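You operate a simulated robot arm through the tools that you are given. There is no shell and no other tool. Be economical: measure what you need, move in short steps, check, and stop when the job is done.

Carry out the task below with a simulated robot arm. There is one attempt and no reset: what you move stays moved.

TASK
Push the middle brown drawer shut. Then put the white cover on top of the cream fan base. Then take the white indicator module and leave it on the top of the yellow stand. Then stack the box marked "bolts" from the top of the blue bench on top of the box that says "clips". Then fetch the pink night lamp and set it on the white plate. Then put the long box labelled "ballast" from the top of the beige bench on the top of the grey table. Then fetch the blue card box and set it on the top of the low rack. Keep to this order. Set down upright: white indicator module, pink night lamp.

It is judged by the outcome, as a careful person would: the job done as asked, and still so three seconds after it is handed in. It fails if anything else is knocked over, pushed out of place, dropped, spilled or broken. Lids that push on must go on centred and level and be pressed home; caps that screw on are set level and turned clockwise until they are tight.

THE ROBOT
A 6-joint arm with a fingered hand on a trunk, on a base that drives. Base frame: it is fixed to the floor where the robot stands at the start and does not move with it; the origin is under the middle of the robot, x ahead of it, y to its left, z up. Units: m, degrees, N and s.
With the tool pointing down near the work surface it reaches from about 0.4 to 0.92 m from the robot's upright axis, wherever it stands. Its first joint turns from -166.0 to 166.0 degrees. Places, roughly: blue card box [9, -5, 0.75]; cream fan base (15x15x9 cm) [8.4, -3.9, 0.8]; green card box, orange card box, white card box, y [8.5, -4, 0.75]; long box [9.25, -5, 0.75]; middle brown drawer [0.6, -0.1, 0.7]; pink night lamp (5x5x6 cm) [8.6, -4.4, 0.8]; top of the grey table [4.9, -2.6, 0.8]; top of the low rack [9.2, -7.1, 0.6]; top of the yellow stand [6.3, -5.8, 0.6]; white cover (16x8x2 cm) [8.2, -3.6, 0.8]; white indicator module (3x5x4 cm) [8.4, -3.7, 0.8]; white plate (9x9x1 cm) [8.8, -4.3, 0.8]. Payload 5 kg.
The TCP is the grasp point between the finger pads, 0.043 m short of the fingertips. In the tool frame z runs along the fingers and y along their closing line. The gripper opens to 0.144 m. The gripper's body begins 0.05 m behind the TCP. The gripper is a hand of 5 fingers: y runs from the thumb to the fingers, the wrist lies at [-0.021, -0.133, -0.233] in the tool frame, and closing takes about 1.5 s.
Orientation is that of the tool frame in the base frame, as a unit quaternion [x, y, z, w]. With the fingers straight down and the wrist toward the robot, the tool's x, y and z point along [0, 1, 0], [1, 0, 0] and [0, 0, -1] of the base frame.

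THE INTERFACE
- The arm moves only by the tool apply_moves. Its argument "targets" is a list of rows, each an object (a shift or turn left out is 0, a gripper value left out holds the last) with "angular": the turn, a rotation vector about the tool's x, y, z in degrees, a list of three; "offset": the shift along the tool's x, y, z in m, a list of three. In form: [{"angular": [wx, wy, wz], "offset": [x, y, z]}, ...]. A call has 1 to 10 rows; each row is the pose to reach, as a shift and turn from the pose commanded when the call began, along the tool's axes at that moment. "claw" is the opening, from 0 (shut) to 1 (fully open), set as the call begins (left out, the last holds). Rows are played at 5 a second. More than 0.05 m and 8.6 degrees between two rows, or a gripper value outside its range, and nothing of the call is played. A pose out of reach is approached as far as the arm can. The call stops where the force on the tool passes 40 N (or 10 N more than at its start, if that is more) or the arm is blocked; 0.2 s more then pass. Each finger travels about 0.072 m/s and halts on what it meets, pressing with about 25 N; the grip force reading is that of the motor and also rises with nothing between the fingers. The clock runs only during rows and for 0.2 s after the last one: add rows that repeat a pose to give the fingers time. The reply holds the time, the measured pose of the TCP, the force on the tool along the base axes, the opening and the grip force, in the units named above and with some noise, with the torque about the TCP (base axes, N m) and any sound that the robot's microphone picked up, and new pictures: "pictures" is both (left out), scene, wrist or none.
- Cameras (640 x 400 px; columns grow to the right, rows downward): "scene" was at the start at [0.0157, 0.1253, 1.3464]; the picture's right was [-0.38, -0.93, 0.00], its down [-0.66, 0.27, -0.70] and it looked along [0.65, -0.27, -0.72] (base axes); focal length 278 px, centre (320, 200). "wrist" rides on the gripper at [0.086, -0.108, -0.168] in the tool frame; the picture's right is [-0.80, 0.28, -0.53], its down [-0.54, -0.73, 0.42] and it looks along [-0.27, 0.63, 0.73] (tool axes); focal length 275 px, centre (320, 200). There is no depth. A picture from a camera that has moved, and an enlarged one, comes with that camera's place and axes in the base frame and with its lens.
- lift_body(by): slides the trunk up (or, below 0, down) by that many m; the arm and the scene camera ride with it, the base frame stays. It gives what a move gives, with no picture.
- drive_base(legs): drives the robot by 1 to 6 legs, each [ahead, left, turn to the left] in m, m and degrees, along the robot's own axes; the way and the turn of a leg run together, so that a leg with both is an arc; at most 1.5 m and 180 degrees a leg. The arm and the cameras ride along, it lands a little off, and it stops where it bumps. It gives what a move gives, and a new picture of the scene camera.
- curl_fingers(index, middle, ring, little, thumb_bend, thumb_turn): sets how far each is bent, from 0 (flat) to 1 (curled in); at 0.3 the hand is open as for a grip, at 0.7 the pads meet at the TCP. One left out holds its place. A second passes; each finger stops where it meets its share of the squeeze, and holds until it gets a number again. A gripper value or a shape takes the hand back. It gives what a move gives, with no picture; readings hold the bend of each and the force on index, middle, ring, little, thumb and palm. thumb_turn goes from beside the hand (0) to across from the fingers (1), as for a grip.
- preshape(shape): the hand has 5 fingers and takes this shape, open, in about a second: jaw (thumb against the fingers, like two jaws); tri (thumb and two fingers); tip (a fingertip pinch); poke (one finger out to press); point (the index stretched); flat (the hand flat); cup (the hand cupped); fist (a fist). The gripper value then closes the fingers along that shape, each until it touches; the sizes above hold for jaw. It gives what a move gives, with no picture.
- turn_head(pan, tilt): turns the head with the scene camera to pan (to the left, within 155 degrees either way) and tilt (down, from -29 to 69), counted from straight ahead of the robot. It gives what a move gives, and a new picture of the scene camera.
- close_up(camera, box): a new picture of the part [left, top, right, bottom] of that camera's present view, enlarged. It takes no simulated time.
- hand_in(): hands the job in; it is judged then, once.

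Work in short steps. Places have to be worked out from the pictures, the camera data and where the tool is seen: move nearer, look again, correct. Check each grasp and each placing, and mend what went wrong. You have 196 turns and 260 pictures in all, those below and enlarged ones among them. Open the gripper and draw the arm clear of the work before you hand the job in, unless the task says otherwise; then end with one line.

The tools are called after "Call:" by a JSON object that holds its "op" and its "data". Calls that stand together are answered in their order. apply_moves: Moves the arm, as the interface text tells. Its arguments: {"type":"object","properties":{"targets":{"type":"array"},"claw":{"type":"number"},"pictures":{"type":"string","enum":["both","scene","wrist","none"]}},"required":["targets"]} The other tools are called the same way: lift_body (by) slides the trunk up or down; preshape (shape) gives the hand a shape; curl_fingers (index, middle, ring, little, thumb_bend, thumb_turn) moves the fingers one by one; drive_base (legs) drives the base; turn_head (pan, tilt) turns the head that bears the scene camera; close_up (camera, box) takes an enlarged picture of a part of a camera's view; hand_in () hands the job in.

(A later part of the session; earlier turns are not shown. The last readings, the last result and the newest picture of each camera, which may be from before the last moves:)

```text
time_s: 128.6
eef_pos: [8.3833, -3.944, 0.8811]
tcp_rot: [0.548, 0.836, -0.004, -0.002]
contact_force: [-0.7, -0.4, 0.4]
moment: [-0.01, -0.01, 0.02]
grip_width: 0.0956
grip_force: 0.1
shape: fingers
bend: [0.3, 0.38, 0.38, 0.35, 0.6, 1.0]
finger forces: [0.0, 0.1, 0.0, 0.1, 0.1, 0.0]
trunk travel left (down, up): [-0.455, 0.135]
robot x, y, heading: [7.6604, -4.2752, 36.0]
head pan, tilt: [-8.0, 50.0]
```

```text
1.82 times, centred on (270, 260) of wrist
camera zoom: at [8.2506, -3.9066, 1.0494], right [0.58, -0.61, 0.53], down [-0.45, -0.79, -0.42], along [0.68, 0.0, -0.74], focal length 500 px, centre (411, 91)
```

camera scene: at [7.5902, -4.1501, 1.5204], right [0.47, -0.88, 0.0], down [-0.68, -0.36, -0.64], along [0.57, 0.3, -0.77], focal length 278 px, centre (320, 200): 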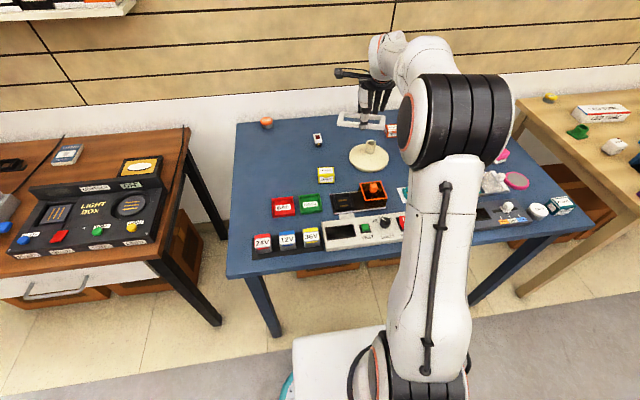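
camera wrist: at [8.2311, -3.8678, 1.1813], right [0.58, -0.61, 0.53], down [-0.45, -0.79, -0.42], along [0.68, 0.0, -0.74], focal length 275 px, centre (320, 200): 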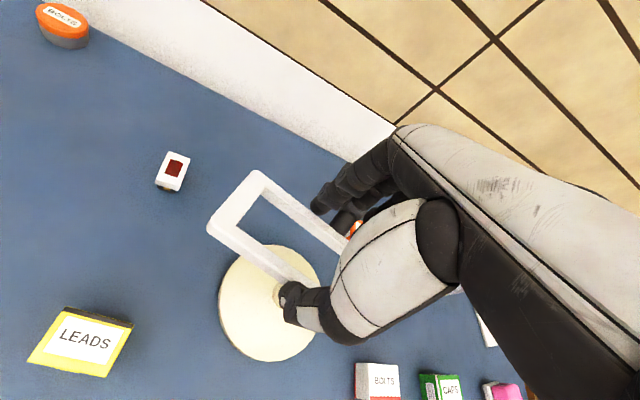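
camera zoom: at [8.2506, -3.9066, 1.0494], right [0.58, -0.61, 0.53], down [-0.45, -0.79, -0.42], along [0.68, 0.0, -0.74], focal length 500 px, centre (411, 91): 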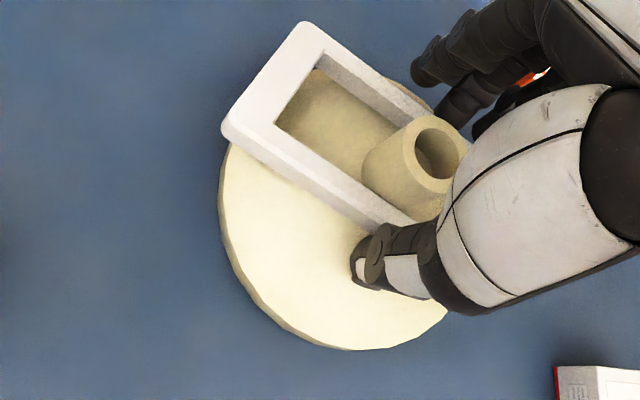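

Released cleanly. I withdraw straight up and inspect.

Call:
{"op": "apply_moves", "data": {"targets": [{"offset": [0, 0, -0.03]}, {"offset": [0, 0, -0.07]}, {"offset": [0, 0, -0.11]}, {"offset": [0, 0, -0.15]}, {"offset": [0.04, -0.02, -0.17]}, {"offset": [0.08, -0.04, -0.17]}]}}

Call:
{"op": "close_up", "data": {"camera": "scene", "box": [320, 95, 420, 180]}}

```text
time_s: 130.0
eef_pos: [8.3163, -3.8852, 1.0511]
tcp_rot: [0.549, 0.836, -0.005, -0.002]
contact_force: [1.1, -0.6, -0.7]
moment: [0.02, 0.0, 0.02]
grip_width: 0.0957
grip_force: 0.1
shape: fingers
bend: [0.3, 0.38, 0.38, 0.35, 0.6, 1.0]
finger forces: [0.0, 0.0, 0.1, 0.0, 0.0, 0.1]
trunk travel left (down, up): [-0.455, 0.135]
robot x, y, heading: [7.6565, -4.2761, 35.9]
head pan, tilt: [-8.0, 50.0]
camera scene: at [7.5898, -4.1498, 1.5204], right [0.47, -0.88, 0.0], down [-0.68, -0.36, -0.64], along [0.57, 0.3, -0.77], focal length 278 px, centre (320, 200)
camera wrist: at [8.1834, -3.8483, 1.2207], right [0.58, -0.61, 0.53], down [-0.45, -0.79, -0.42], along [0.68, 0.0, -0.74], focal length 275 px, centre (320, 200)
```

scene: 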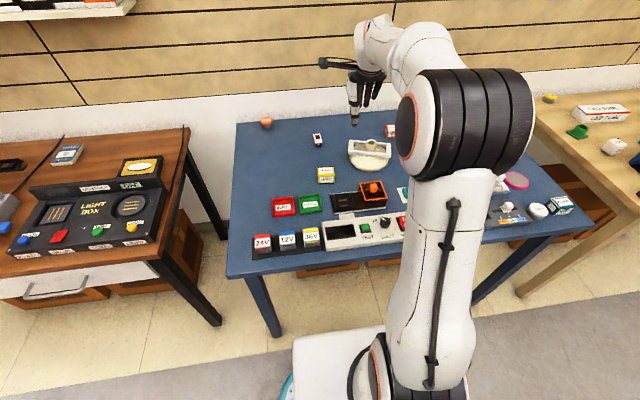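
wrist: 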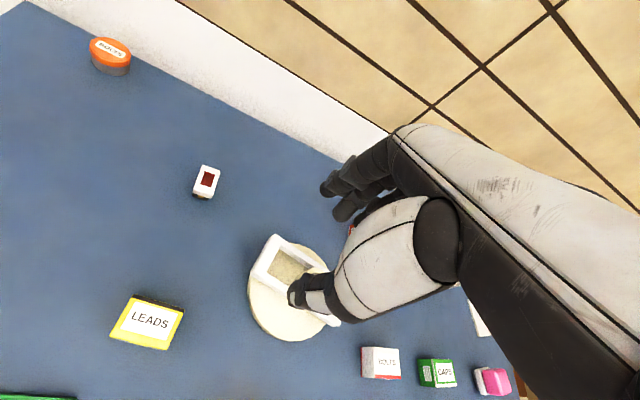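

```text
4.71 times, centred on (370, 138) of scene
camera zoom: at [7.5898, -4.1498, 1.5204], right [0.47, -0.88, 0.0], down [-0.68, -0.36, -0.64], along [0.57, 0.3, -0.77], focal length 1307 px, centre (85, 494)
```

zoom: 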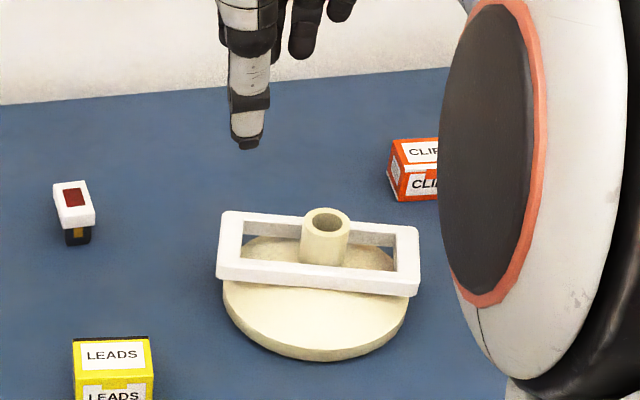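

The cover sits level over the stem on the disc. Next the indicator module; I zoom in to see how it stands.

Call:
{"op": "close_up", "data": {"camera": "wrist", "box": [160, 140, 260, 220]}}

Call:
{"op": "close_up", "data": {"camera": "scene", "box": [300, 120, 340, 155]}}

```text
5.00 times, centred on (210, 180) of wrist
camera zoom: at [8.1834, -3.8483, 1.2207], right [0.58, -0.61, 0.53], down [-0.45, -0.79, -0.42], along [0.68, 0.0, -0.74], focal length 1376 px, centre (870, 300)
```

zoom: 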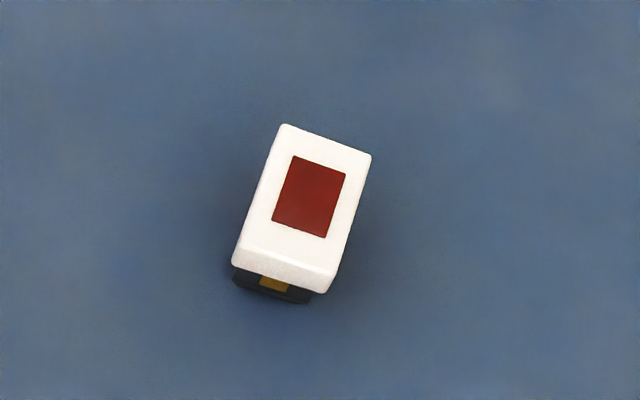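

```text
11.43 times, centred on (320, 138) of scene
camera zoom: at [7.5898, -4.1498, 1.5204], right [0.47, -0.88, 0.0], down [-0.68, -0.36, -0.64], along [0.57, 0.3, -0.77], focal length 3175 px, centre (320, 914)
```

zoom: 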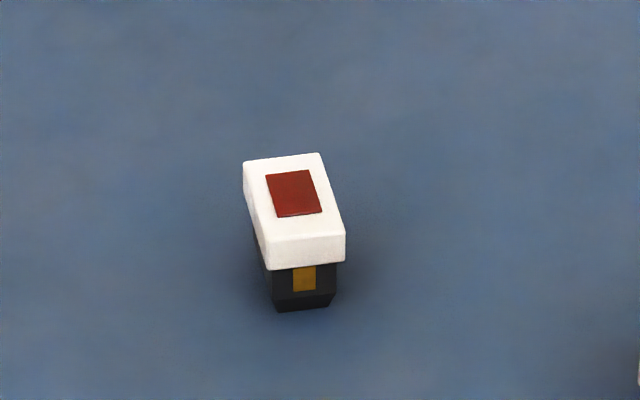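

The module's top centre is at about (8.376, −3.725), long side at heading ~40°, pointing at the robot. I shape the hand to thumb-plus-two-fingers and move above it.

Call:
{"op": "preshape", "data": {"shape": "tri"}}

Call:
{"op": "apply_moves", "data": {"targets": [{"angular": [0, 0, -5], "offset": [0.03, 0.03, 0]}, {"angular": [0, 0, -10], "offset": [0.062, 0.06, 0]}, {"angular": [0, 0, -15], "offset": [0.093, 0.09, 0.02]}, {"angular": [0, 0, -17], "offset": [0.123, 0.1186, 0.04]}, {"angular": [0, 0, -17], "offset": [0.123, 0.1186, 0.07]}, {"angular": [0, 0, -17], "offset": [0.123, 0.1186, 0.1]}]}}

Call:
{"op": "close_up", "data": {"camera": "scene", "box": [270, 90, 370, 165]}}

```text
time_s: 130.9
eef_pos: [8.3176, -3.8853, 1.0519]
tcp_rot: [0.548, 0.837, -0.005, -0.002]
contact_force: [-0.3, -0.2, -0.7]
moment: [-0.01, 0.01, -0.04]
grip_width: 0.1436
grip_force: 0.1
shape: tri
bend: [0.3, 0.3, 0.99, 0.99, 0.3, 0.98]
finger forces: [0.1, 0.1, 0.0, 0.0, 0.0, 0.1]
trunk travel left (down, up): [-0.455, 0.135]
robot x, y, heading: [7.6618, -4.278, 36.0]
head pan, tilt: [-8.0, 50.0]
```

```text
time_s: 132.3
eef_pos: [8.3748, -3.722, 0.951]
tcp_rot: [0.418, 0.908, -0.002, -0.002]
contact_force: [0.1, 0.2, 1.2]
moment: [-0.02, -0.01, 0.01]
grip_width: 0.1438
grip_force: 0.1
shape: tri
bend: [0.3, 0.3, 0.99, 0.99, 0.3, 0.98]
finger forces: [0.0, 0.0, 0.0, 0.0, 0.0, 0.1]
trunk travel left (down, up): [-0.455, 0.135]
robot x, y, heading: [7.6639, -4.2734, 36.3]
head pan, tilt: [-8.0, 50.0]
camera scene: at [7.5902, -4.15, 1.5205], right [0.47, -0.88, 0.0], down [-0.68, -0.36, -0.64], along [0.57, 0.3, -0.77], focal length 278 px, centre (320, 200)
camera wrist: at [8.2371, -3.7257, 1.12], right [0.74, -0.42, 0.53], down [-0.2, -0.89, -0.42], along [0.65, 0.2, -0.74], focal length 275 px, centre (320, 200)
```

scene: 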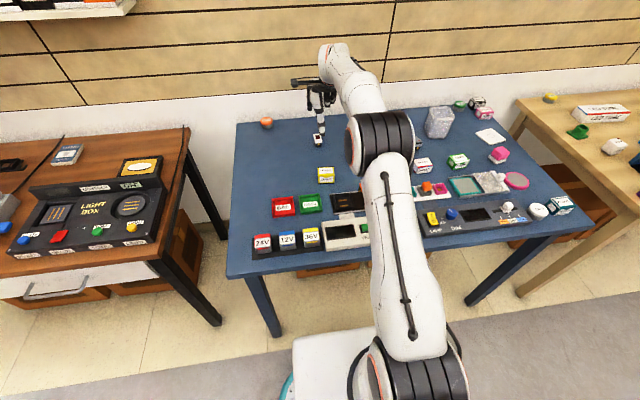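
wrist: 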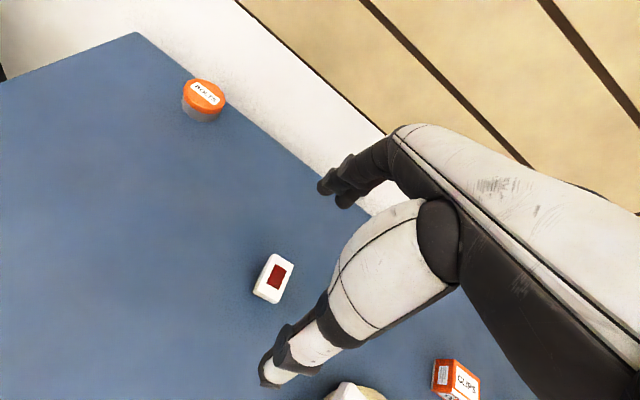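

```text
5.33 times, centred on (320, 128) of scene
camera zoom: at [7.5902, -4.15, 1.5205], right [0.47, -0.88, 0.0], down [-0.68, -0.36, -0.64], along [0.57, 0.3, -0.77], focal length 1482 px, centre (320, 587)
```

zoom: 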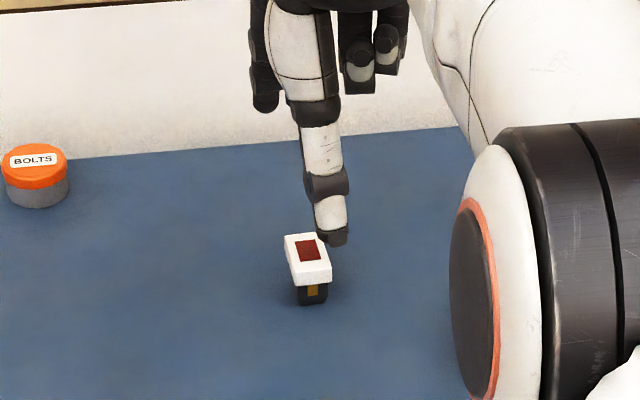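

The module is right at the TCP plan position. I part-close above it to see where thumb and fingertips will meet.

Call:
{"op": "apply_moves", "data": {"targets": [{"offset": [0, 0, 0]}, {"offset": [0, 0, 0]}, {"offset": [0, 0, 0]}, {"offset": [0, 0, 0]}, {"offset": [0, 0, 0]}], "claw": 0.45, "pictures": "wrist"}}

Call:
{"op": "close_up", "data": {"camera": "scene", "box": [270, 90, 370, 165]}}

```text
time_s: 133.5
eef_pos: [8.3755, -3.7212, 0.9517]
tcp_rot: [0.418, 0.908, -0.003, -0.002]
contact_force: [-0.4, -0.5, 0.1]
moment: [0.01, 0.03, 0.0]
grip_width: 0.0653
grip_force: 0.1
shape: tri
bend: [0.74, 0.47, 0.99, 0.99, 0.72, 1.0]
finger forces: [0.0, 0.0, 0.1, 0.0, 0.0, 0.0]
trunk travel left (down, up): [-0.455, 0.135]
robot x, y, heading: [7.6626, -4.2784, 36.1]
head pan, tilt: [-8.0, 50.0]
camera wrist: at [8.2371, -3.7259, 1.1197], right [0.74, -0.42, 0.53], down [-0.2, -0.89, -0.42], along [0.65, 0.2, -0.74], focal length 275 px, centre (320, 200)
```

wrist: 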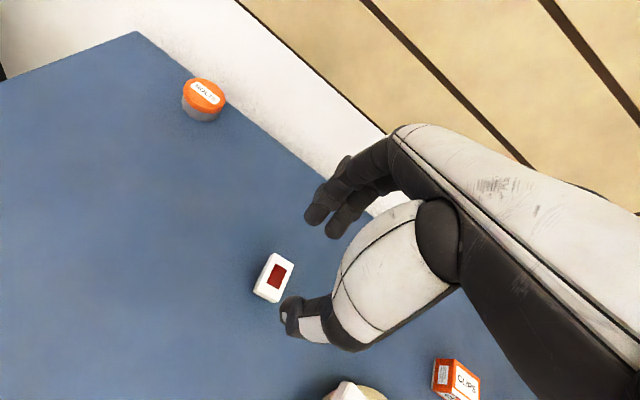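

```text
5.33 times, centred on (320, 128) of scene
camera zoom: at [7.5902, -4.1499, 1.5204], right [0.47, -0.88, 0.0], down [-0.68, -0.36, -0.64], along [0.57, 0.3, -0.77], focal length 1482 px, centre (320, 587)
```

zoom: 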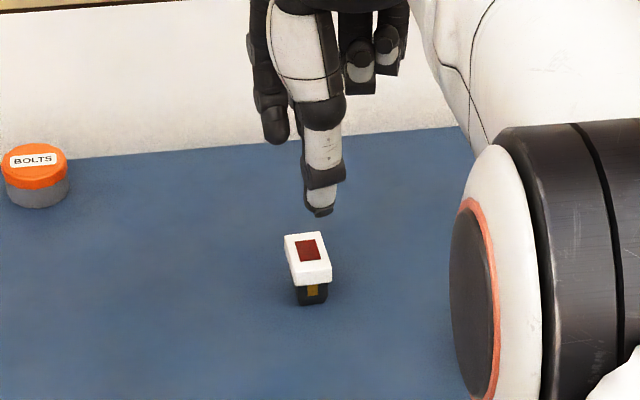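

Thumb opposes the middle finger, with the index 2 cm to the side, so I'll clamp with thumb and middle only. I lower around the module with the thumb close to its near face.

Call:
{"op": "apply_moves", "data": {"targets": [{"offset": [0, 0.008, 0.03]}, {"offset": [0, 0.008, 0.06]}, {"offset": [0, 0.008, 0.08]}, {"offset": [0, 0.008, 0.095]}, {"offset": [0, 0.008, 0.1]}], "claw": 0.45, "pictures": "none"}}

Call:
{"op": "close_up", "data": {"camera": "scene", "box": [290, 100, 350, 150]}}

Call:
{"op": "close_up", "data": {"camera": "wrist", "box": [220, 150, 380, 350]}}

```text
time_s: 134.7
eef_pos: [8.3807, -3.7205, 0.8488]
tcp_rot: [0.419, 0.908, -0.003, -0.002]
contact_force: [-0.6, -0.6, 0.3]
moment: [-0.05, 0.0, 0.0]
grip_width: 0.0653
grip_force: 0.1
shape: tri
bend: [0.74, 0.47, 0.99, 0.99, 0.72, 1.0]
finger forces: [0.0, 0.0, 0.0, 0.0, 0.0, 0.0]
trunk travel left (down, up): [-0.455, 0.135]
robot x, y, heading: [7.6609, -4.2738, 36.0]
head pan, tilt: [-8.0, 50.0]
```

```text
8.00 times, centred on (320, 125) of scene
camera zoom: at [7.5902, -4.1499, 1.5204], right [0.47, -0.88, 0.0], down [-0.68, -0.36, -0.64], along [0.57, 0.3, -0.77], focal length 2222 px, centre (320, 800)
```

zoom: 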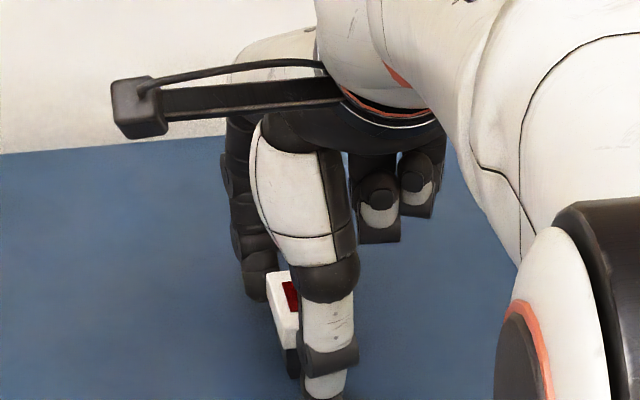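

```text
2.00 times, centred on (300, 250) of wrist
camera zoom: at [8.2429, -3.7247, 1.0183], right [0.74, -0.42, 0.53], down [-0.2, -0.89, -0.42], along [0.65, 0.2, -0.74], focal length 551 px, centre (360, 100)
```

zoom: 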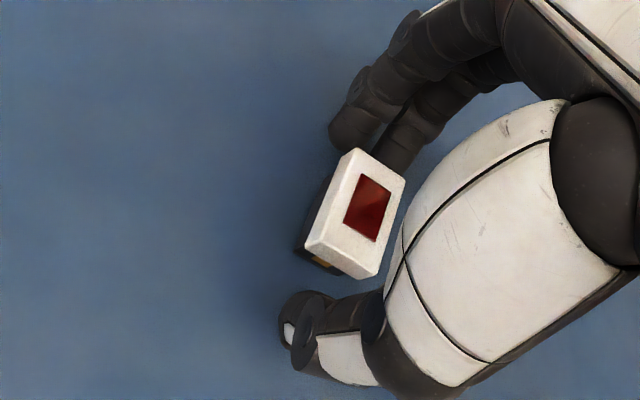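

From above, index and middle both face the module's back and the thumb its front — well centred. I close the tripod grip.

Call:
{"op": "apply_moves", "data": {"targets": [{"offset": [0, 0, 0]}, {"offset": [0, 0, 0]}, {"offset": [0, 0, 0]}, {"offset": [0, 0, 0]}, {"offset": [0, 0, 0]}], "claw": 0.15, "pictures": "none"}}

Call:
{"op": "close_up", "data": {"camera": "wrist", "box": [220, 150, 380, 350]}}

```text
time_s: 135.9
eef_pos: [8.3798, -3.7201, 0.85]
tcp_rot: [0.418, 0.908, -0.003, -0.003]
contact_force: [0.0, -0.2, -0.2]
moment: [0.01, -0.02, -0.01]
grip_width: 0.0375
grip_force: 24.7
shape: tri
bend: [0.74, 0.57, 1.0, 1.0, 0.75, 1.0]
finger forces: [11.0, 10.1, 0.0, 0.0, 19.0, 0.0]
trunk travel left (down, up): [-0.455, 0.135]
robot x, y, heading: [7.662, -4.278, 35.9]
head pan, tilt: [-8.0, 50.0]
```

```text
2.00 times, centred on (300, 250) of wrist
camera zoom: at [8.2428, -3.7247, 1.0185], right [0.74, -0.42, 0.53], down [-0.2, -0.89, -0.42], along [0.65, 0.2, -0.74], focal length 551 px, centre (360, 100)
```

zoom: 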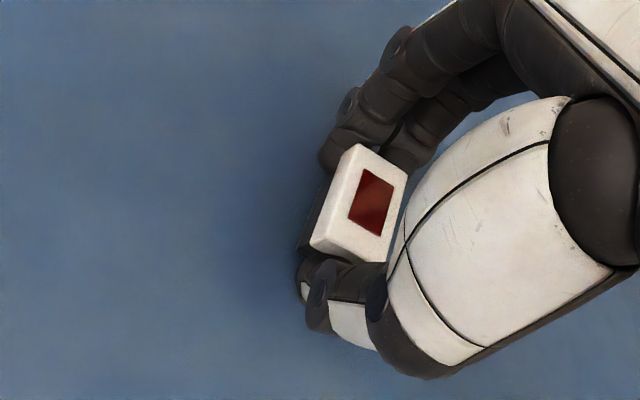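

The grip is good (11+10 vs 19 N). I lift and check.

Call:
{"op": "apply_moves", "data": {"targets": [{"offset": [0, 0, -0.04]}, {"offset": [0, 0, -0.08]}, {"offset": [0, 0, -0.12]}, {"offset": [0, -0.03, -0.16]}, {"offset": [0, -0.07, -0.2]}, {"offset": [0, -0.11, -0.23]}, {"offset": [0, -0.15, -0.25]}]}}

Call:
{"op": "close_up", "data": {"camera": "wrist", "box": [220, 150, 380, 350]}}

```text
refused: row 5 steps farther than a row can; nothing moved
```

```text
2.00 times, centred on (300, 250) of wrist
camera zoom: at [8.2428, -3.7247, 1.0185], right [0.74, -0.42, 0.53], down [-0.2, -0.89, -0.42], along [0.65, 0.2, -0.74], focal length 551 px, centre (360, 100)
```

zoom: 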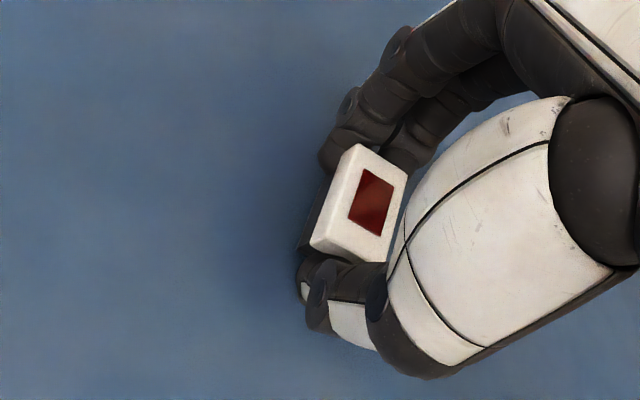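

A step was too long; I resend with shorter steps.

Call:
{"op": "apply_moves", "data": {"targets": [{"offset": [0, 0, -0.03]}, {"offset": [0, 0, -0.07]}, {"offset": [0, 0, -0.11]}, {"offset": [0, -0.03, -0.145]}, {"offset": [0, -0.06, -0.18]}, {"offset": [0, -0.095, -0.21]}, {"offset": [0, -0.13, -0.23]}, {"offset": [0, -0.17, -0.25]}, {"offset": [0, -0.2, -0.25]}, {"offset": [0, -0.24, -0.25]}]}}

Call:
{"op": "close_up", "data": {"camera": "wrist", "box": [220, 150, 380, 350]}}

```text
time_s: 138.1
eef_pos: [8.2001, -3.8762, 1.101]
tcp_rot: [0.418, 0.908, -0.003, -0.001]
contact_force: [-0.3, -0.4, -1.0]
moment: [-0.03, 0.06, 0.01]
grip_width: 0.0377
grip_force: 24.6
shape: tri
bend: [0.74, 0.57, 1.0, 1.0, 0.76, 1.0]
finger forces: [11.2, 10.4, 0.0, 0.0, 18.7, 0.0]
trunk travel left (down, up): [-0.455, 0.135]
robot x, y, heading: [7.6566, -4.2772, 36.1]
head pan, tilt: [-8.0, 50.0]
camera scene: at [7.5899, -4.15, 1.5205], right [0.47, -0.88, 0.0], down [-0.68, -0.36, -0.64], along [0.57, 0.3, -0.77], focal length 278 px, centre (320, 200)
camera wrist: at [8.0622, -3.8799, 1.2697], right [0.74, -0.42, 0.53], down [-0.2, -0.89, -0.42], along [0.65, 0.2, -0.74], focal length 275 px, centre (320, 200)
```

scene: 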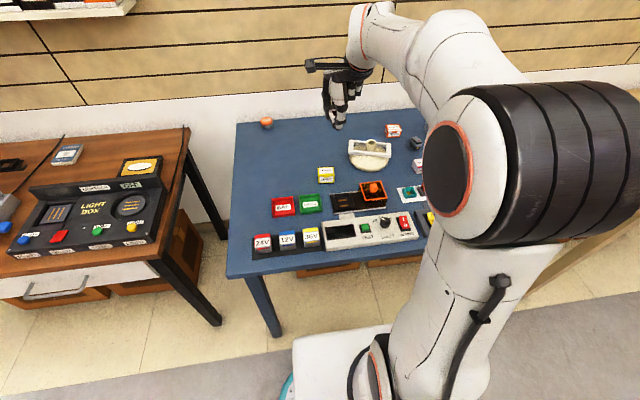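
wrist: 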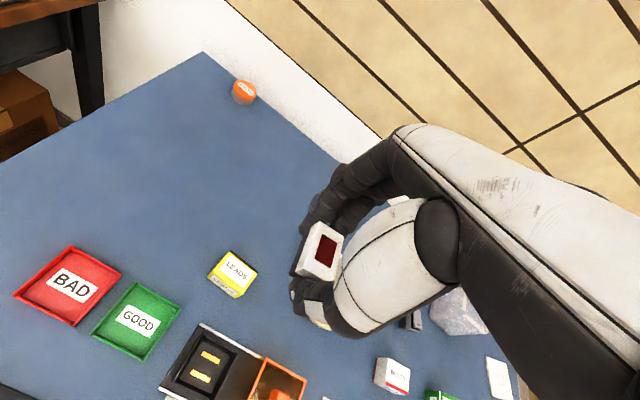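

```text
2.00 times, centred on (300, 250) of wrist
camera zoom: at [8.0622, -3.8799, 1.2697], right [0.74, -0.42, 0.53], down [-0.2, -0.89, -0.42], along [0.65, 0.2, -0.74], focal length 551 px, centre (360, 100)
```

zoom: 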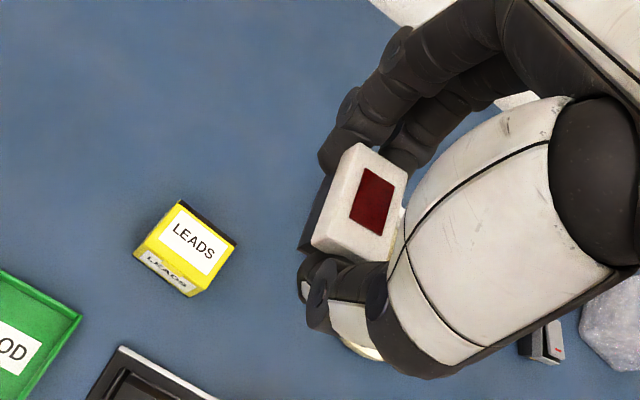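

The module is held securely. I raise the trunk a bit and retrace the route: back off, slide left, reverse out, turn to face the yellow stand.

Call:
{"op": "lift_body", "data": {"by": 0.12}}

Call:
{"op": "drive_base", "data": {"legs": [[-0.14, 0, 0], [0, 0.66, 0], [-1.1, 0, 0], [-1.1, 0, 0]]}}

Call:
{"op": "turn_head", "data": {"pan": -70, "tilt": 35}}

```text
time_s: 139.6
eef_pos: [8.2003, -3.8758, 1.2208]
tcp_rot: [0.419, 0.908, -0.004, -0.002]
contact_force: [0.6, -0.7, -0.4]
moment: [0.03, 0.0, -0.02]
grip_width: 0.0377
grip_force: 24.8
shape: tri
bend: [0.74, 0.57, 1.0, 1.0, 0.76, 1.0]
finger forces: [11.2, 10.5, 0.0, 0.0, 18.7, 0.1]
trunk travel left (down, up): [-0.575, 0.015]
robot x, y, heading: [7.6588, -4.2756, 35.9]
head pan, tilt: [-8.0, 50.0]
```

```text
time_s: 154.6
eef_pos: [5.9494, -4.705, 1.2209]
tcp_rot: [0.415, 0.91, -0.004, -0.002]
contact_force: [0.5, -0.3, -0.6]
moment: [-0.01, -0.01, 0.0]
grip_width: 0.0378
grip_force: 25.1
shape: tri
bend: [0.74, 0.57, 1.0, 1.0, 0.76, 1.0]
finger forces: [11.3, 10.5, 0.1, 0.0, 18.7, 0.1]
trunk travel left (down, up): [-0.575, 0.015]
robot x, y, heading: [5.411, -5.1083, 36.4]
head pan, tilt: [-8.0, 50.0]
camera scene: at [5.3406, -4.9817, 1.6404], right [0.47, -0.88, 0.0], down [-0.67, -0.36, -0.64], along [0.57, 0.3, -0.77], focal length 278 px, centre (320, 200)
```

scene: 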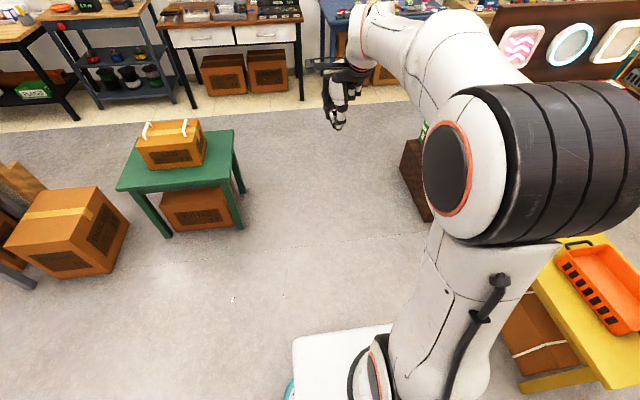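

```text
time_s: 155.9
eef_pos: [5.9509, -4.7037, 1.2217]
tcp_rot: [0.416, 0.909, -0.003, -0.003]
contact_force: [0.3, 0.7, 0.1]
moment: [-0.02, 0.03, -0.02]
grip_width: 0.0378
grip_force: 24.3
shape: tri
bend: [0.74, 0.57, 1.0, 1.0, 0.76, 1.0]
finger forces: [11.2, 10.5, 0.0, 0.0, 18.7, 0.1]
trunk travel left (down, up): [-0.575, 0.015]
robot x, y, heading: [5.4086, -5.1098, 36.2]
head pan, tilt: [-70.0, 35.0]
camera scene: at [5.3462, -5.0669, 1.6621], right [-0.55, -0.83, 0.0], down [-0.48, 0.32, -0.82], along [0.68, -0.45, -0.57], focal length 278 px, centre (320, 200)
```

scene: 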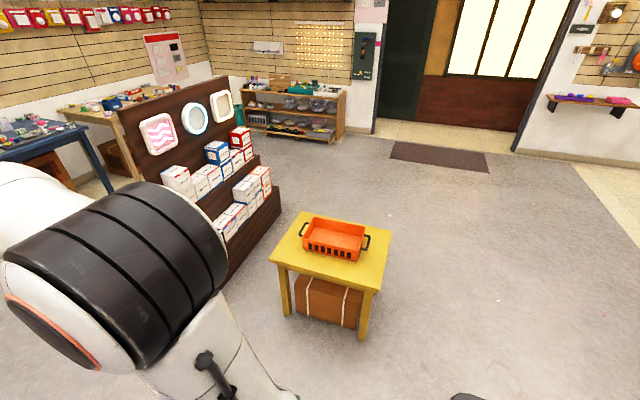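

The stand top spans n 8.08–8.52, e 1.33–1.88, with an orange tray on it; the front strip is free. I back up and slide right so that spot is straight ahead.

Call:
{"op": "drive_base", "data": {"legs": [[-0.585, 0, 0], [0, -0.82, 0]]}}

Call:
{"op": "turn_head", "data": {"pan": 0, "tilt": 50}}

```text
time_s: 163.3
eef_pos: [5.9654, -5.7107, 1.2204]
tcp_rot: [0.41, 0.912, -0.004, -0.002]
contact_force: [0.6, 0.2, 0.3]
moment: [0.01, 0.01, 0.03]
grip_width: 0.0379
grip_force: 25.1
shape: tri
bend: [0.74, 0.57, 1.0, 1.0, 0.76, 1.0]
finger forces: [11.2, 10.4, 0.0, 0.0, 18.6, 0.1]
trunk travel left (down, up): [-0.575, 0.015]
robot x, y, heading: [5.433, -6.1225, 37.2]
head pan, tilt: [-70.0, 35.0]
camera scene: at [5.3659, -6.082, 1.6622], right [-0.54, -0.84, 0.0], down [-0.48, 0.31, -0.82], along [0.69, -0.45, -0.57], focal length 278 px, centre (320, 200)
```

scene: 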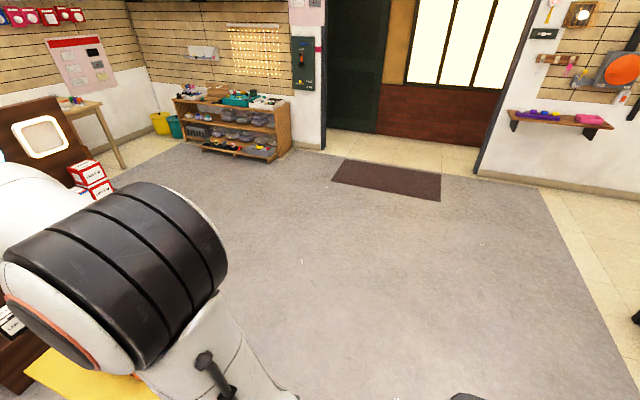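

```text
time_s: 164.7
eef_pos: [5.9644, -5.7093, 1.2211]
tcp_rot: [0.409, 0.912, -0.004, -0.003]
contact_force: [0.5, -0.5, -0.5]
moment: [0.02, -0.01, -0.01]
grip_width: 0.0381
grip_force: 25.1
shape: tri
bend: [0.74, 0.57, 1.0, 1.0, 0.76, 1.0]
finger forces: [11.2, 10.5, 0.0, 0.1, 18.6, 0.1]
trunk travel left (down, up): [-0.575, 0.015]
robot x, y, heading: [5.4356, -6.1237, 37.2]
head pan, tilt: [0.0, 50.0]
camera scene: at [5.3533, -5.9875, 1.6404], right [0.6, -0.8, 0.0], down [-0.61, -0.46, -0.64], along [0.51, 0.39, -0.77], focal length 278 px, centre (320, 200)
```

scene: 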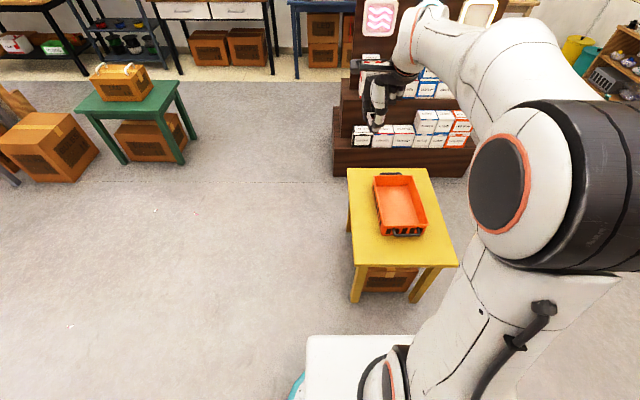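

Right in place. I align laterally to the free corner (n≈8.185, e≈1.37), then lower the trunk.

Call:
{"op": "apply_moves", "data": {"targets": [{"offset": [-0.024, -0.03, 0]}, {"offset": [-0.0475, -0.062, 0]}, {"offset": [-0.0475, -0.062, 0]}], "pictures": "none"}}

Call:
{"op": "lift_body", "data": {"by": -0.42}}

Call:
{"op": "apply_moves", "data": {"targets": [{"offset": [0, 0, 0.02]}]}}

```text
time_s: 165.5
eef_pos: [5.9506, -5.786, 1.221]
tcp_rot: [0.41, 0.912, -0.003, -0.002]
contact_force: [-0.4, -0.7, -0.1]
moment: [0.04, -0.02, 0.02]
grip_width: 0.0377
grip_force: 25.6
shape: tri
bend: [0.74, 0.57, 1.0, 1.0, 0.76, 1.0]
finger forces: [11.2, 10.5, 0.0, 0.0, 18.5, 0.0]
trunk travel left (down, up): [-0.575, 0.015]
robot x, y, heading: [5.4345, -6.1205, 36.9]
head pan, tilt: [0.0, 50.0]
```

```text
refused: -0.42 is not a number from -0.4 to 0.4
```

```text
time_s: 165.9
eef_pos: [5.9521, -5.7856, 1.2003]
tcp_rot: [0.41, 0.912, -0.004, -0.003]
contact_force: [0.4, 0.1, 0.0]
moment: [-0.02, -0.03, 0.01]
grip_width: 0.0377
grip_force: 24.9
shape: tri
bend: [0.74, 0.57, 1.0, 1.0, 0.76, 1.0]
finger forces: [11.1, 10.5, 0.0, 0.1, 18.6, 0.0]
trunk travel left (down, up): [-0.575, 0.015]
robot x, y, heading: [5.435, -6.1207, 36.9]
head pan, tilt: [0.0, 50.0]
camera scene: at [5.3534, -5.9876, 1.6405], right [0.6, -0.8, 0.0], down [-0.61, -0.46, -0.64], along [0.51, 0.39, -0.77], focal length 278 px, centre (320, 200)
camera wrist: at [5.8138, -5.7928, 1.3694], right [0.74, -0.4, 0.53], down [-0.18, -0.89, -0.42], along [0.64, 0.21, -0.74], focal length 275 px, centre (320, 200)
```

scene: 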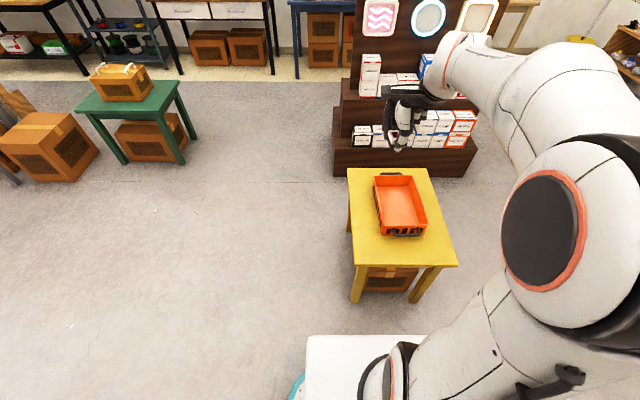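
wrist: 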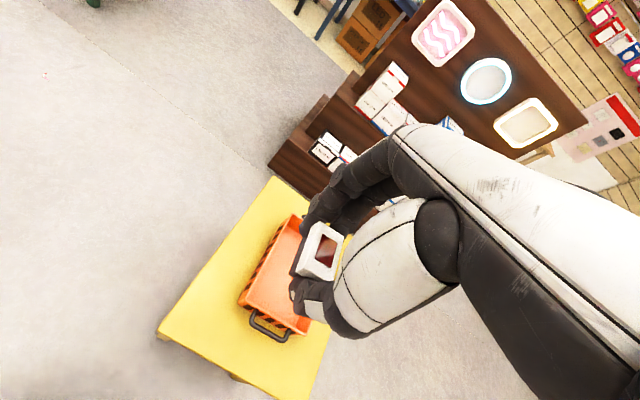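

Alignment looks right. I lower the trunk 0.4 m (the hand should end at z≈0.80).

Call:
{"op": "lift_body", "data": {"by": -0.4}}

Call:
{"op": "apply_moves", "data": {"targets": [{"offset": [0, 0, 0.03]}, {"offset": [0, 0, 0.06]}, {"offset": [0, 0, 0.09]}]}}

```text
time_s: 169.7
eef_pos: [5.9511, -5.7856, 0.8013]
tcp_rot: [0.411, 0.912, -0.004, -0.003]
contact_force: [-0.2, 0.9, -0.8]
moment: [0.02, -0.03, -0.01]
grip_width: 0.0379
grip_force: 24.7
shape: tri
bend: [0.74, 0.57, 1.0, 1.0, 0.76, 1.0]
finger forces: [11.2, 10.6, 0.0, 0.0, 18.6, 0.0]
trunk travel left (down, up): [-0.175, 0.415]
robot x, y, heading: [5.4339, -6.1207, 37.2]
head pan, tilt: [0.0, 50.0]
```

```text
time_s: 170.5
eef_pos: [5.9515, -5.7866, 0.7126]
tcp_rot: [0.41, 0.912, -0.004, -0.001]
contact_force: [0.2, -0.2, 0.4]
moment: [0.01, -0.01, -0.01]
grip_width: 0.0378
grip_force: 25.1
shape: tri
bend: [0.74, 0.57, 1.0, 1.0, 0.76, 1.0]
finger forces: [11.2, 10.7, 0.0, 0.0, 18.5, 0.1]
trunk travel left (down, up): [-0.175, 0.415]
robot x, y, heading: [5.4315, -6.1212, 37.1]
head pan, tilt: [0.0, 50.0]
camera scene: at [5.3531, -5.9876, 1.2405], right [0.6, -0.8, 0.0], down [-0.61, -0.46, -0.64], along [0.51, 0.39, -0.77], focal length 278 px, centre (320, 200)
camera wrist: at [5.8129, -5.794, 0.8802], right [0.74, -0.4, 0.53], down [-0.18, -0.89, -0.42], along [0.64, 0.21, -0.74], focal length 275 px, centre (320, 200)
```

scene: 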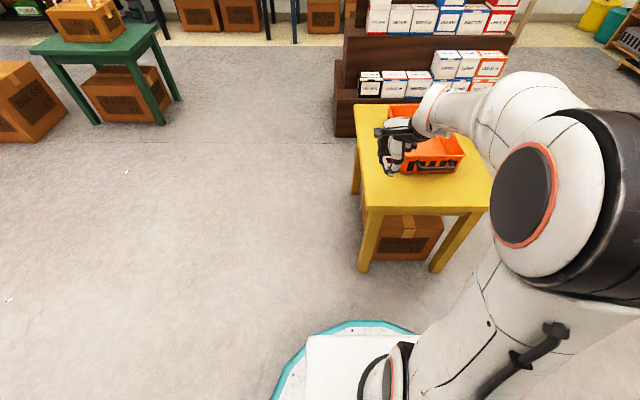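
wrist: 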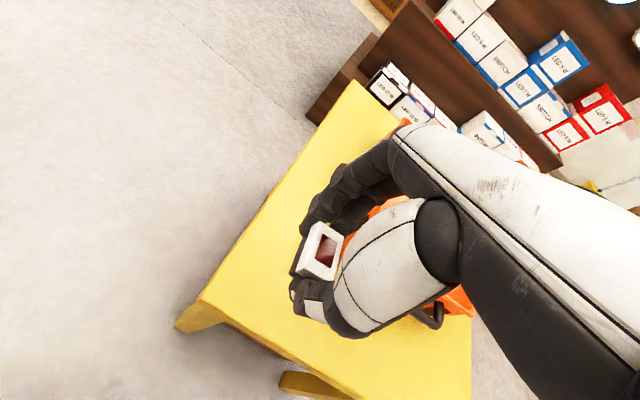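

I zoom in to check clearance between the hand and the tray.

Call:
{"op": "close_up", "data": {"camera": "scene", "box": [340, 80, 500, 220]}}

```text
2.86 times, centred on (420, 150) of scene
camera zoom: at [5.3531, -5.9876, 1.2405], right [0.6, -0.8, 0.0], down [-0.61, -0.46, -0.64], along [0.51, 0.39, -0.77], focal length 794 px, centre (34, 343)
```

zoom: 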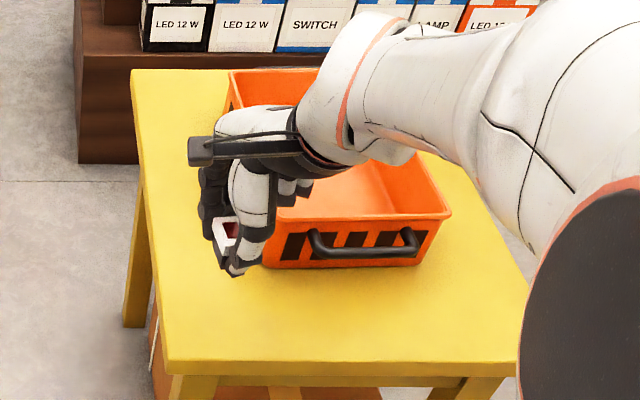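

I shift the target 2 cm toward me, away from the tray, then lower gently until contact.

Call:
{"op": "apply_moves", "data": {"targets": [{"offset": [0.008, -0.02, 0]}, {"offset": [0.008, -0.02, 0.025]}, {"offset": [0.008, -0.02, 0.045]}, {"offset": [0.008, -0.02, 0.055]}], "pictures": "none"}}

Call:
{"op": "close_up", "data": {"camera": "scene", "box": [340, 80, 500, 220]}}

```text
time_s: 171.5
eef_pos: [5.929, -5.793, 0.656]
tcp_rot: [0.41, 0.912, -0.004, -0.002]
contact_force: [-0.8, 0.2, -0.6]
moment: [0.02, -0.03, 0.01]
grip_width: 0.0378
grip_force: 24.6
shape: tri
bend: [0.74, 0.57, 1.0, 1.0, 0.76, 1.0]
finger forces: [11.3, 10.7, 0.1, 0.1, 18.6, 0.0]
trunk travel left (down, up): [-0.175, 0.415]
robot x, y, heading: [5.431, -6.1209, 37.1]
head pan, tilt: [0.0, 50.0]
```

```text
2.86 times, centred on (420, 150) of scene
camera zoom: at [5.3532, -5.9875, 1.2404], right [0.6, -0.8, 0.0], down [-0.61, -0.46, -0.64], along [0.51, 0.39, -0.77], focal length 794 px, centre (34, 343)
```

zoom: 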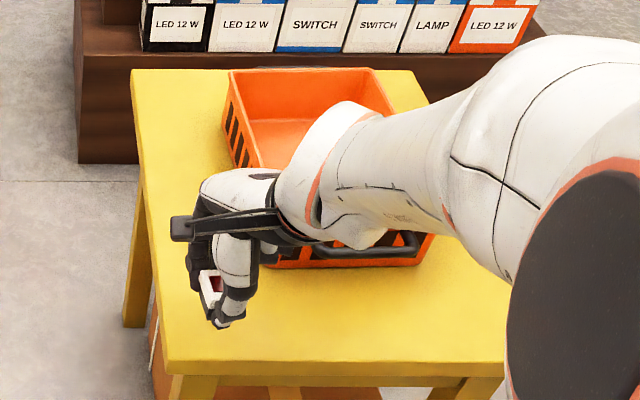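

No contact yet. I go on slowly in small steps.

Call:
{"op": "apply_moves", "data": {"targets": [{"offset": [0, 0, 0.006]}, {"offset": [0, 0, 0.011]}, {"offset": [0, 0, 0.016]}], "pictures": "none"}}

Call:
{"op": "close_up", "data": {"camera": "scene", "box": [370, 130, 440, 190]}}

```text
time_s: 172.3
eef_pos: [5.93, -5.7942, 0.6401]
tcp_rot: [0.41, 0.912, -0.003, -0.003]
contact_force: [-0.3, -0.1, -0.5]
moment: [-0.01, -0.01, 0.0]
grip_width: 0.0378
grip_force: 25.0
shape: tri
bend: [0.74, 0.57, 1.0, 1.0, 0.76, 1.0]
finger forces: [11.2, 10.6, 0.0, 0.0, 18.5, 0.1]
trunk travel left (down, up): [-0.175, 0.415]
robot x, y, heading: [5.4347, -6.1219, 36.7]
head pan, tilt: [0.0, 50.0]
```

```text
6.67 times, centred on (405, 160) of scene
camera zoom: at [5.3532, -5.9875, 1.2404], right [0.6, -0.8, 0.0], down [-0.61, -0.46, -0.64], along [0.51, 0.39, -0.77], focal length 1852 px, centre (-247, 467)
```

zoom: 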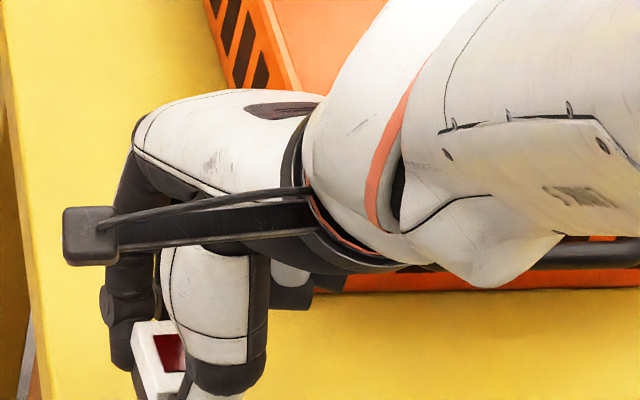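

Still no contact, so the stand is lower than assumed (about z 0.54); its near edge is then e≈1.33. I shift 3 cm outward to stay well on the top and continue down.

Call:
{"op": "apply_moves", "data": {"targets": [{"offset": [0, 0.018, 0]}, {"offset": [0, 0.035, 0]}, {"offset": [0, 0.035, 0.012]}, {"offset": [0, 0.035, 0.024]}, {"offset": [0, 0.035, 0.034]}]}}

Call:
{"op": "close_up", "data": {"camera": "scene", "box": [340, 100, 480, 220]}}

```text
time_s: 173.5
eef_pos: [5.9555, -5.7726, 0.606]
tcp_rot: [0.41, 0.912, -0.004, -0.003]
contact_force: [0.1, -0.3, -0.8]
moment: [0.04, -0.01, 0.0]
grip_width: 0.0378
grip_force: 25.1
shape: tri
bend: [0.74, 0.57, 1.0, 1.0, 0.76, 1.0]
finger forces: [11.2, 10.7, 0.1, 0.1, 18.6, 0.0]
trunk travel left (down, up): [-0.175, 0.415]
robot x, y, heading: [5.4351, -6.1198, 37.1]
head pan, tilt: [0.0, 50.0]
camera scene: at [5.3532, -5.9876, 1.2404], right [0.6, -0.8, 0.0], down [-0.61, -0.46, -0.64], along [0.51, 0.39, -0.77], focal length 278 px, centre (320, 200)
camera wrist: at [5.8188, -5.7787, 0.7753], right [0.74, -0.4, 0.53], down [-0.19, -0.89, -0.42], along [0.64, 0.21, -0.74], focal length 275 px, centre (320, 200)
```

scene: 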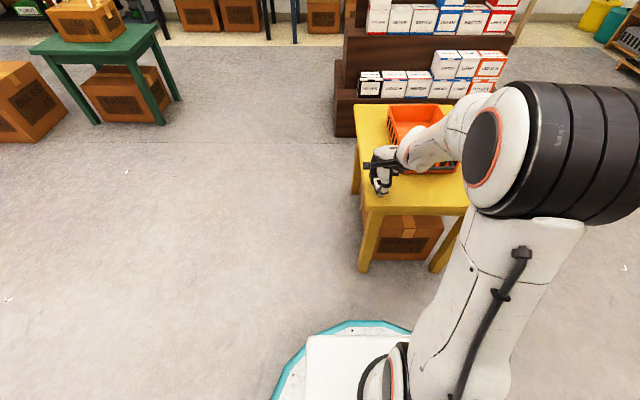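
wrist: 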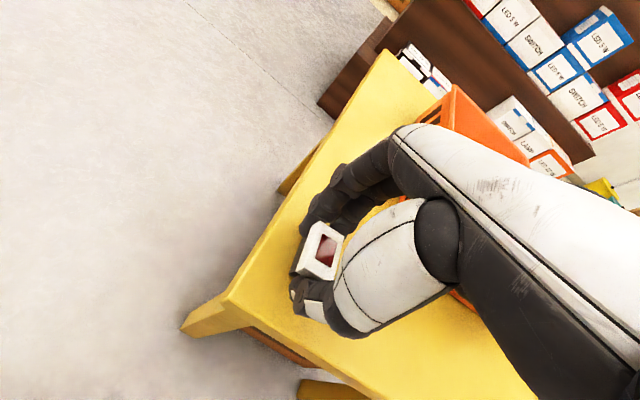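

```text
3.33 times, centred on (410, 160) of scene
camera zoom: at [5.3532, -5.9876, 1.2404], right [0.6, -0.8, 0.0], down [-0.61, -0.46, -0.64], along [0.51, 0.39, -0.77], focal length 926 px, centre (20, 333)
```

zoom: 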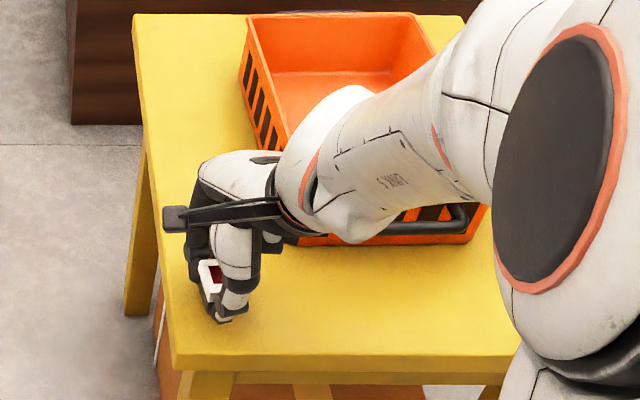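

Triangulating the stand's corner gives top z≈0.53. Position is good; I lower the last few centimetres.

Call:
{"op": "apply_moves", "data": {"targets": [{"offset": [0, 0, 0.008]}, {"offset": [0, 0, 0.015]}, {"offset": [0, 0, 0.021]}], "pictures": "none"}}

Call:
{"op": "close_up", "data": {"camera": "wrist", "box": [200, 180, 400, 380]}}

```text
time_s: 174.3
eef_pos: [5.9604, -5.7699, 0.5936]
tcp_rot: [0.411, 0.912, 0.003, 0.002]
contact_force: [-2.2, -1.3, 15.9]
moment: [0.01, 0.1, -0.01]
grip_width: 0.0392
grip_force: 24.9
shape: tri
bend: [0.74, 0.58, 1.0, 1.0, 0.76, 1.0]
finger forces: [10.7, 10.8, 0.1, 0.0, 29.1, 0.0]
trunk travel left (down, up): [-0.175, 0.415]
robot x, y, heading: [5.4316, -6.1214, 36.8]
head pan, tilt: [0.0, 50.0]
stopped in row 3: the force on the tool passed its limit at 46 N (the readings are from after the stop); the commanded pose is now the measured one
```

```text
2.00 times, centred on (300, 280) of wrist
camera zoom: at [5.8202, -5.7778, 0.7604], right [0.74, -0.41, 0.54], down [-0.18, -0.89, -0.43], along [0.65, 0.22, -0.73], focal length 551 px, centre (360, 40)
```

zoom: 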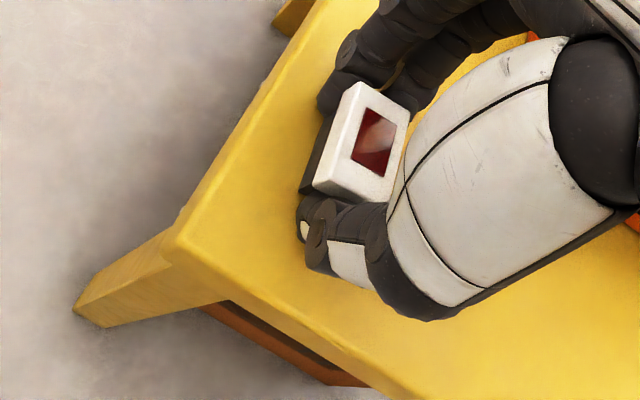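

Contact made at z 0.594. I ease off slightly and open the fingers.

Call:
{"op": "apply_moves", "data": {"targets": [{"offset": [0, 0, -0.002]}], "pictures": "none"}}

Call:
{"op": "apply_moves", "data": {"targets": [{"offset": [0, 0, 0]}, {"offset": [0, 0, 0]}, {"offset": [0, 0, 0]}, {"offset": [0, 0, 0]}, {"offset": [0, 0, 0]}], "claw": 0.5, "pictures": "none"}}

Call:
{"op": "close_up", "data": {"camera": "wrist", "box": [200, 180, 400, 380]}}

```text
time_s: 174.7
eef_pos: [5.9593, -5.7697, 0.5947]
tcp_rot: [0.411, 0.912, 0.001, 0.001]
contact_force: [2.1, 2.4, 11.2]
moment: [0.24, -0.25, 0.0]
grip_width: 0.0384
grip_force: 25.0
shape: tri
bend: [0.74, 0.57, 1.0, 1.0, 0.76, 1.0]
finger forces: [12.1, 12.3, 0.0, 0.0, 22.3, 0.0]
trunk travel left (down, up): [-0.175, 0.415]
robot x, y, heading: [5.4315, -6.1205, 37.1]
head pan, tilt: [0.0, 50.0]
```

```text
time_s: 175.9
eef_pos: [5.959, -5.77, 0.5945]
tcp_rot: [0.41, 0.912, 0.002, 0.001]
contact_force: [1.2, 0.7, 14.7]
moment: [0.03, 0.1, -0.03]
grip_width: 0.0673
grip_force: 0.0
shape: tri
bend: [0.74, 0.45, 0.99, 0.99, 0.73, 1.0]
finger forces: [3.4, 1.5, 0.1, 0.0, 9.5, 0.1]
trunk travel left (down, up): [-0.175, 0.415]
robot x, y, heading: [5.4326, -6.1208, 37.0]
head pan, tilt: [0.0, 50.0]
```

```text
2.00 times, centred on (300, 280) of wrist
camera zoom: at [5.8197, -5.7781, 0.761], right [0.74, -0.41, 0.54], down [-0.18, -0.89, -0.43], along [0.65, 0.22, -0.73], focal length 551 px, centre (360, 40)
```

zoom: 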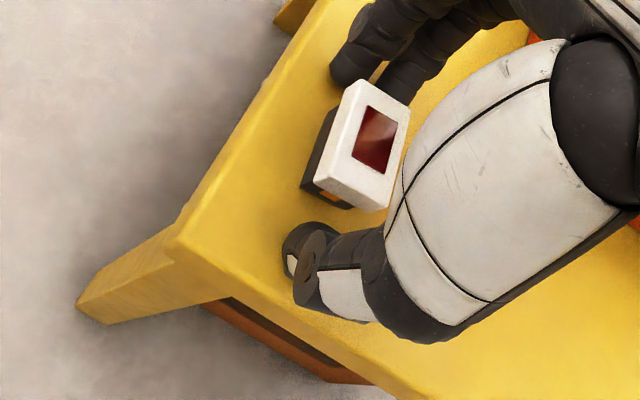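

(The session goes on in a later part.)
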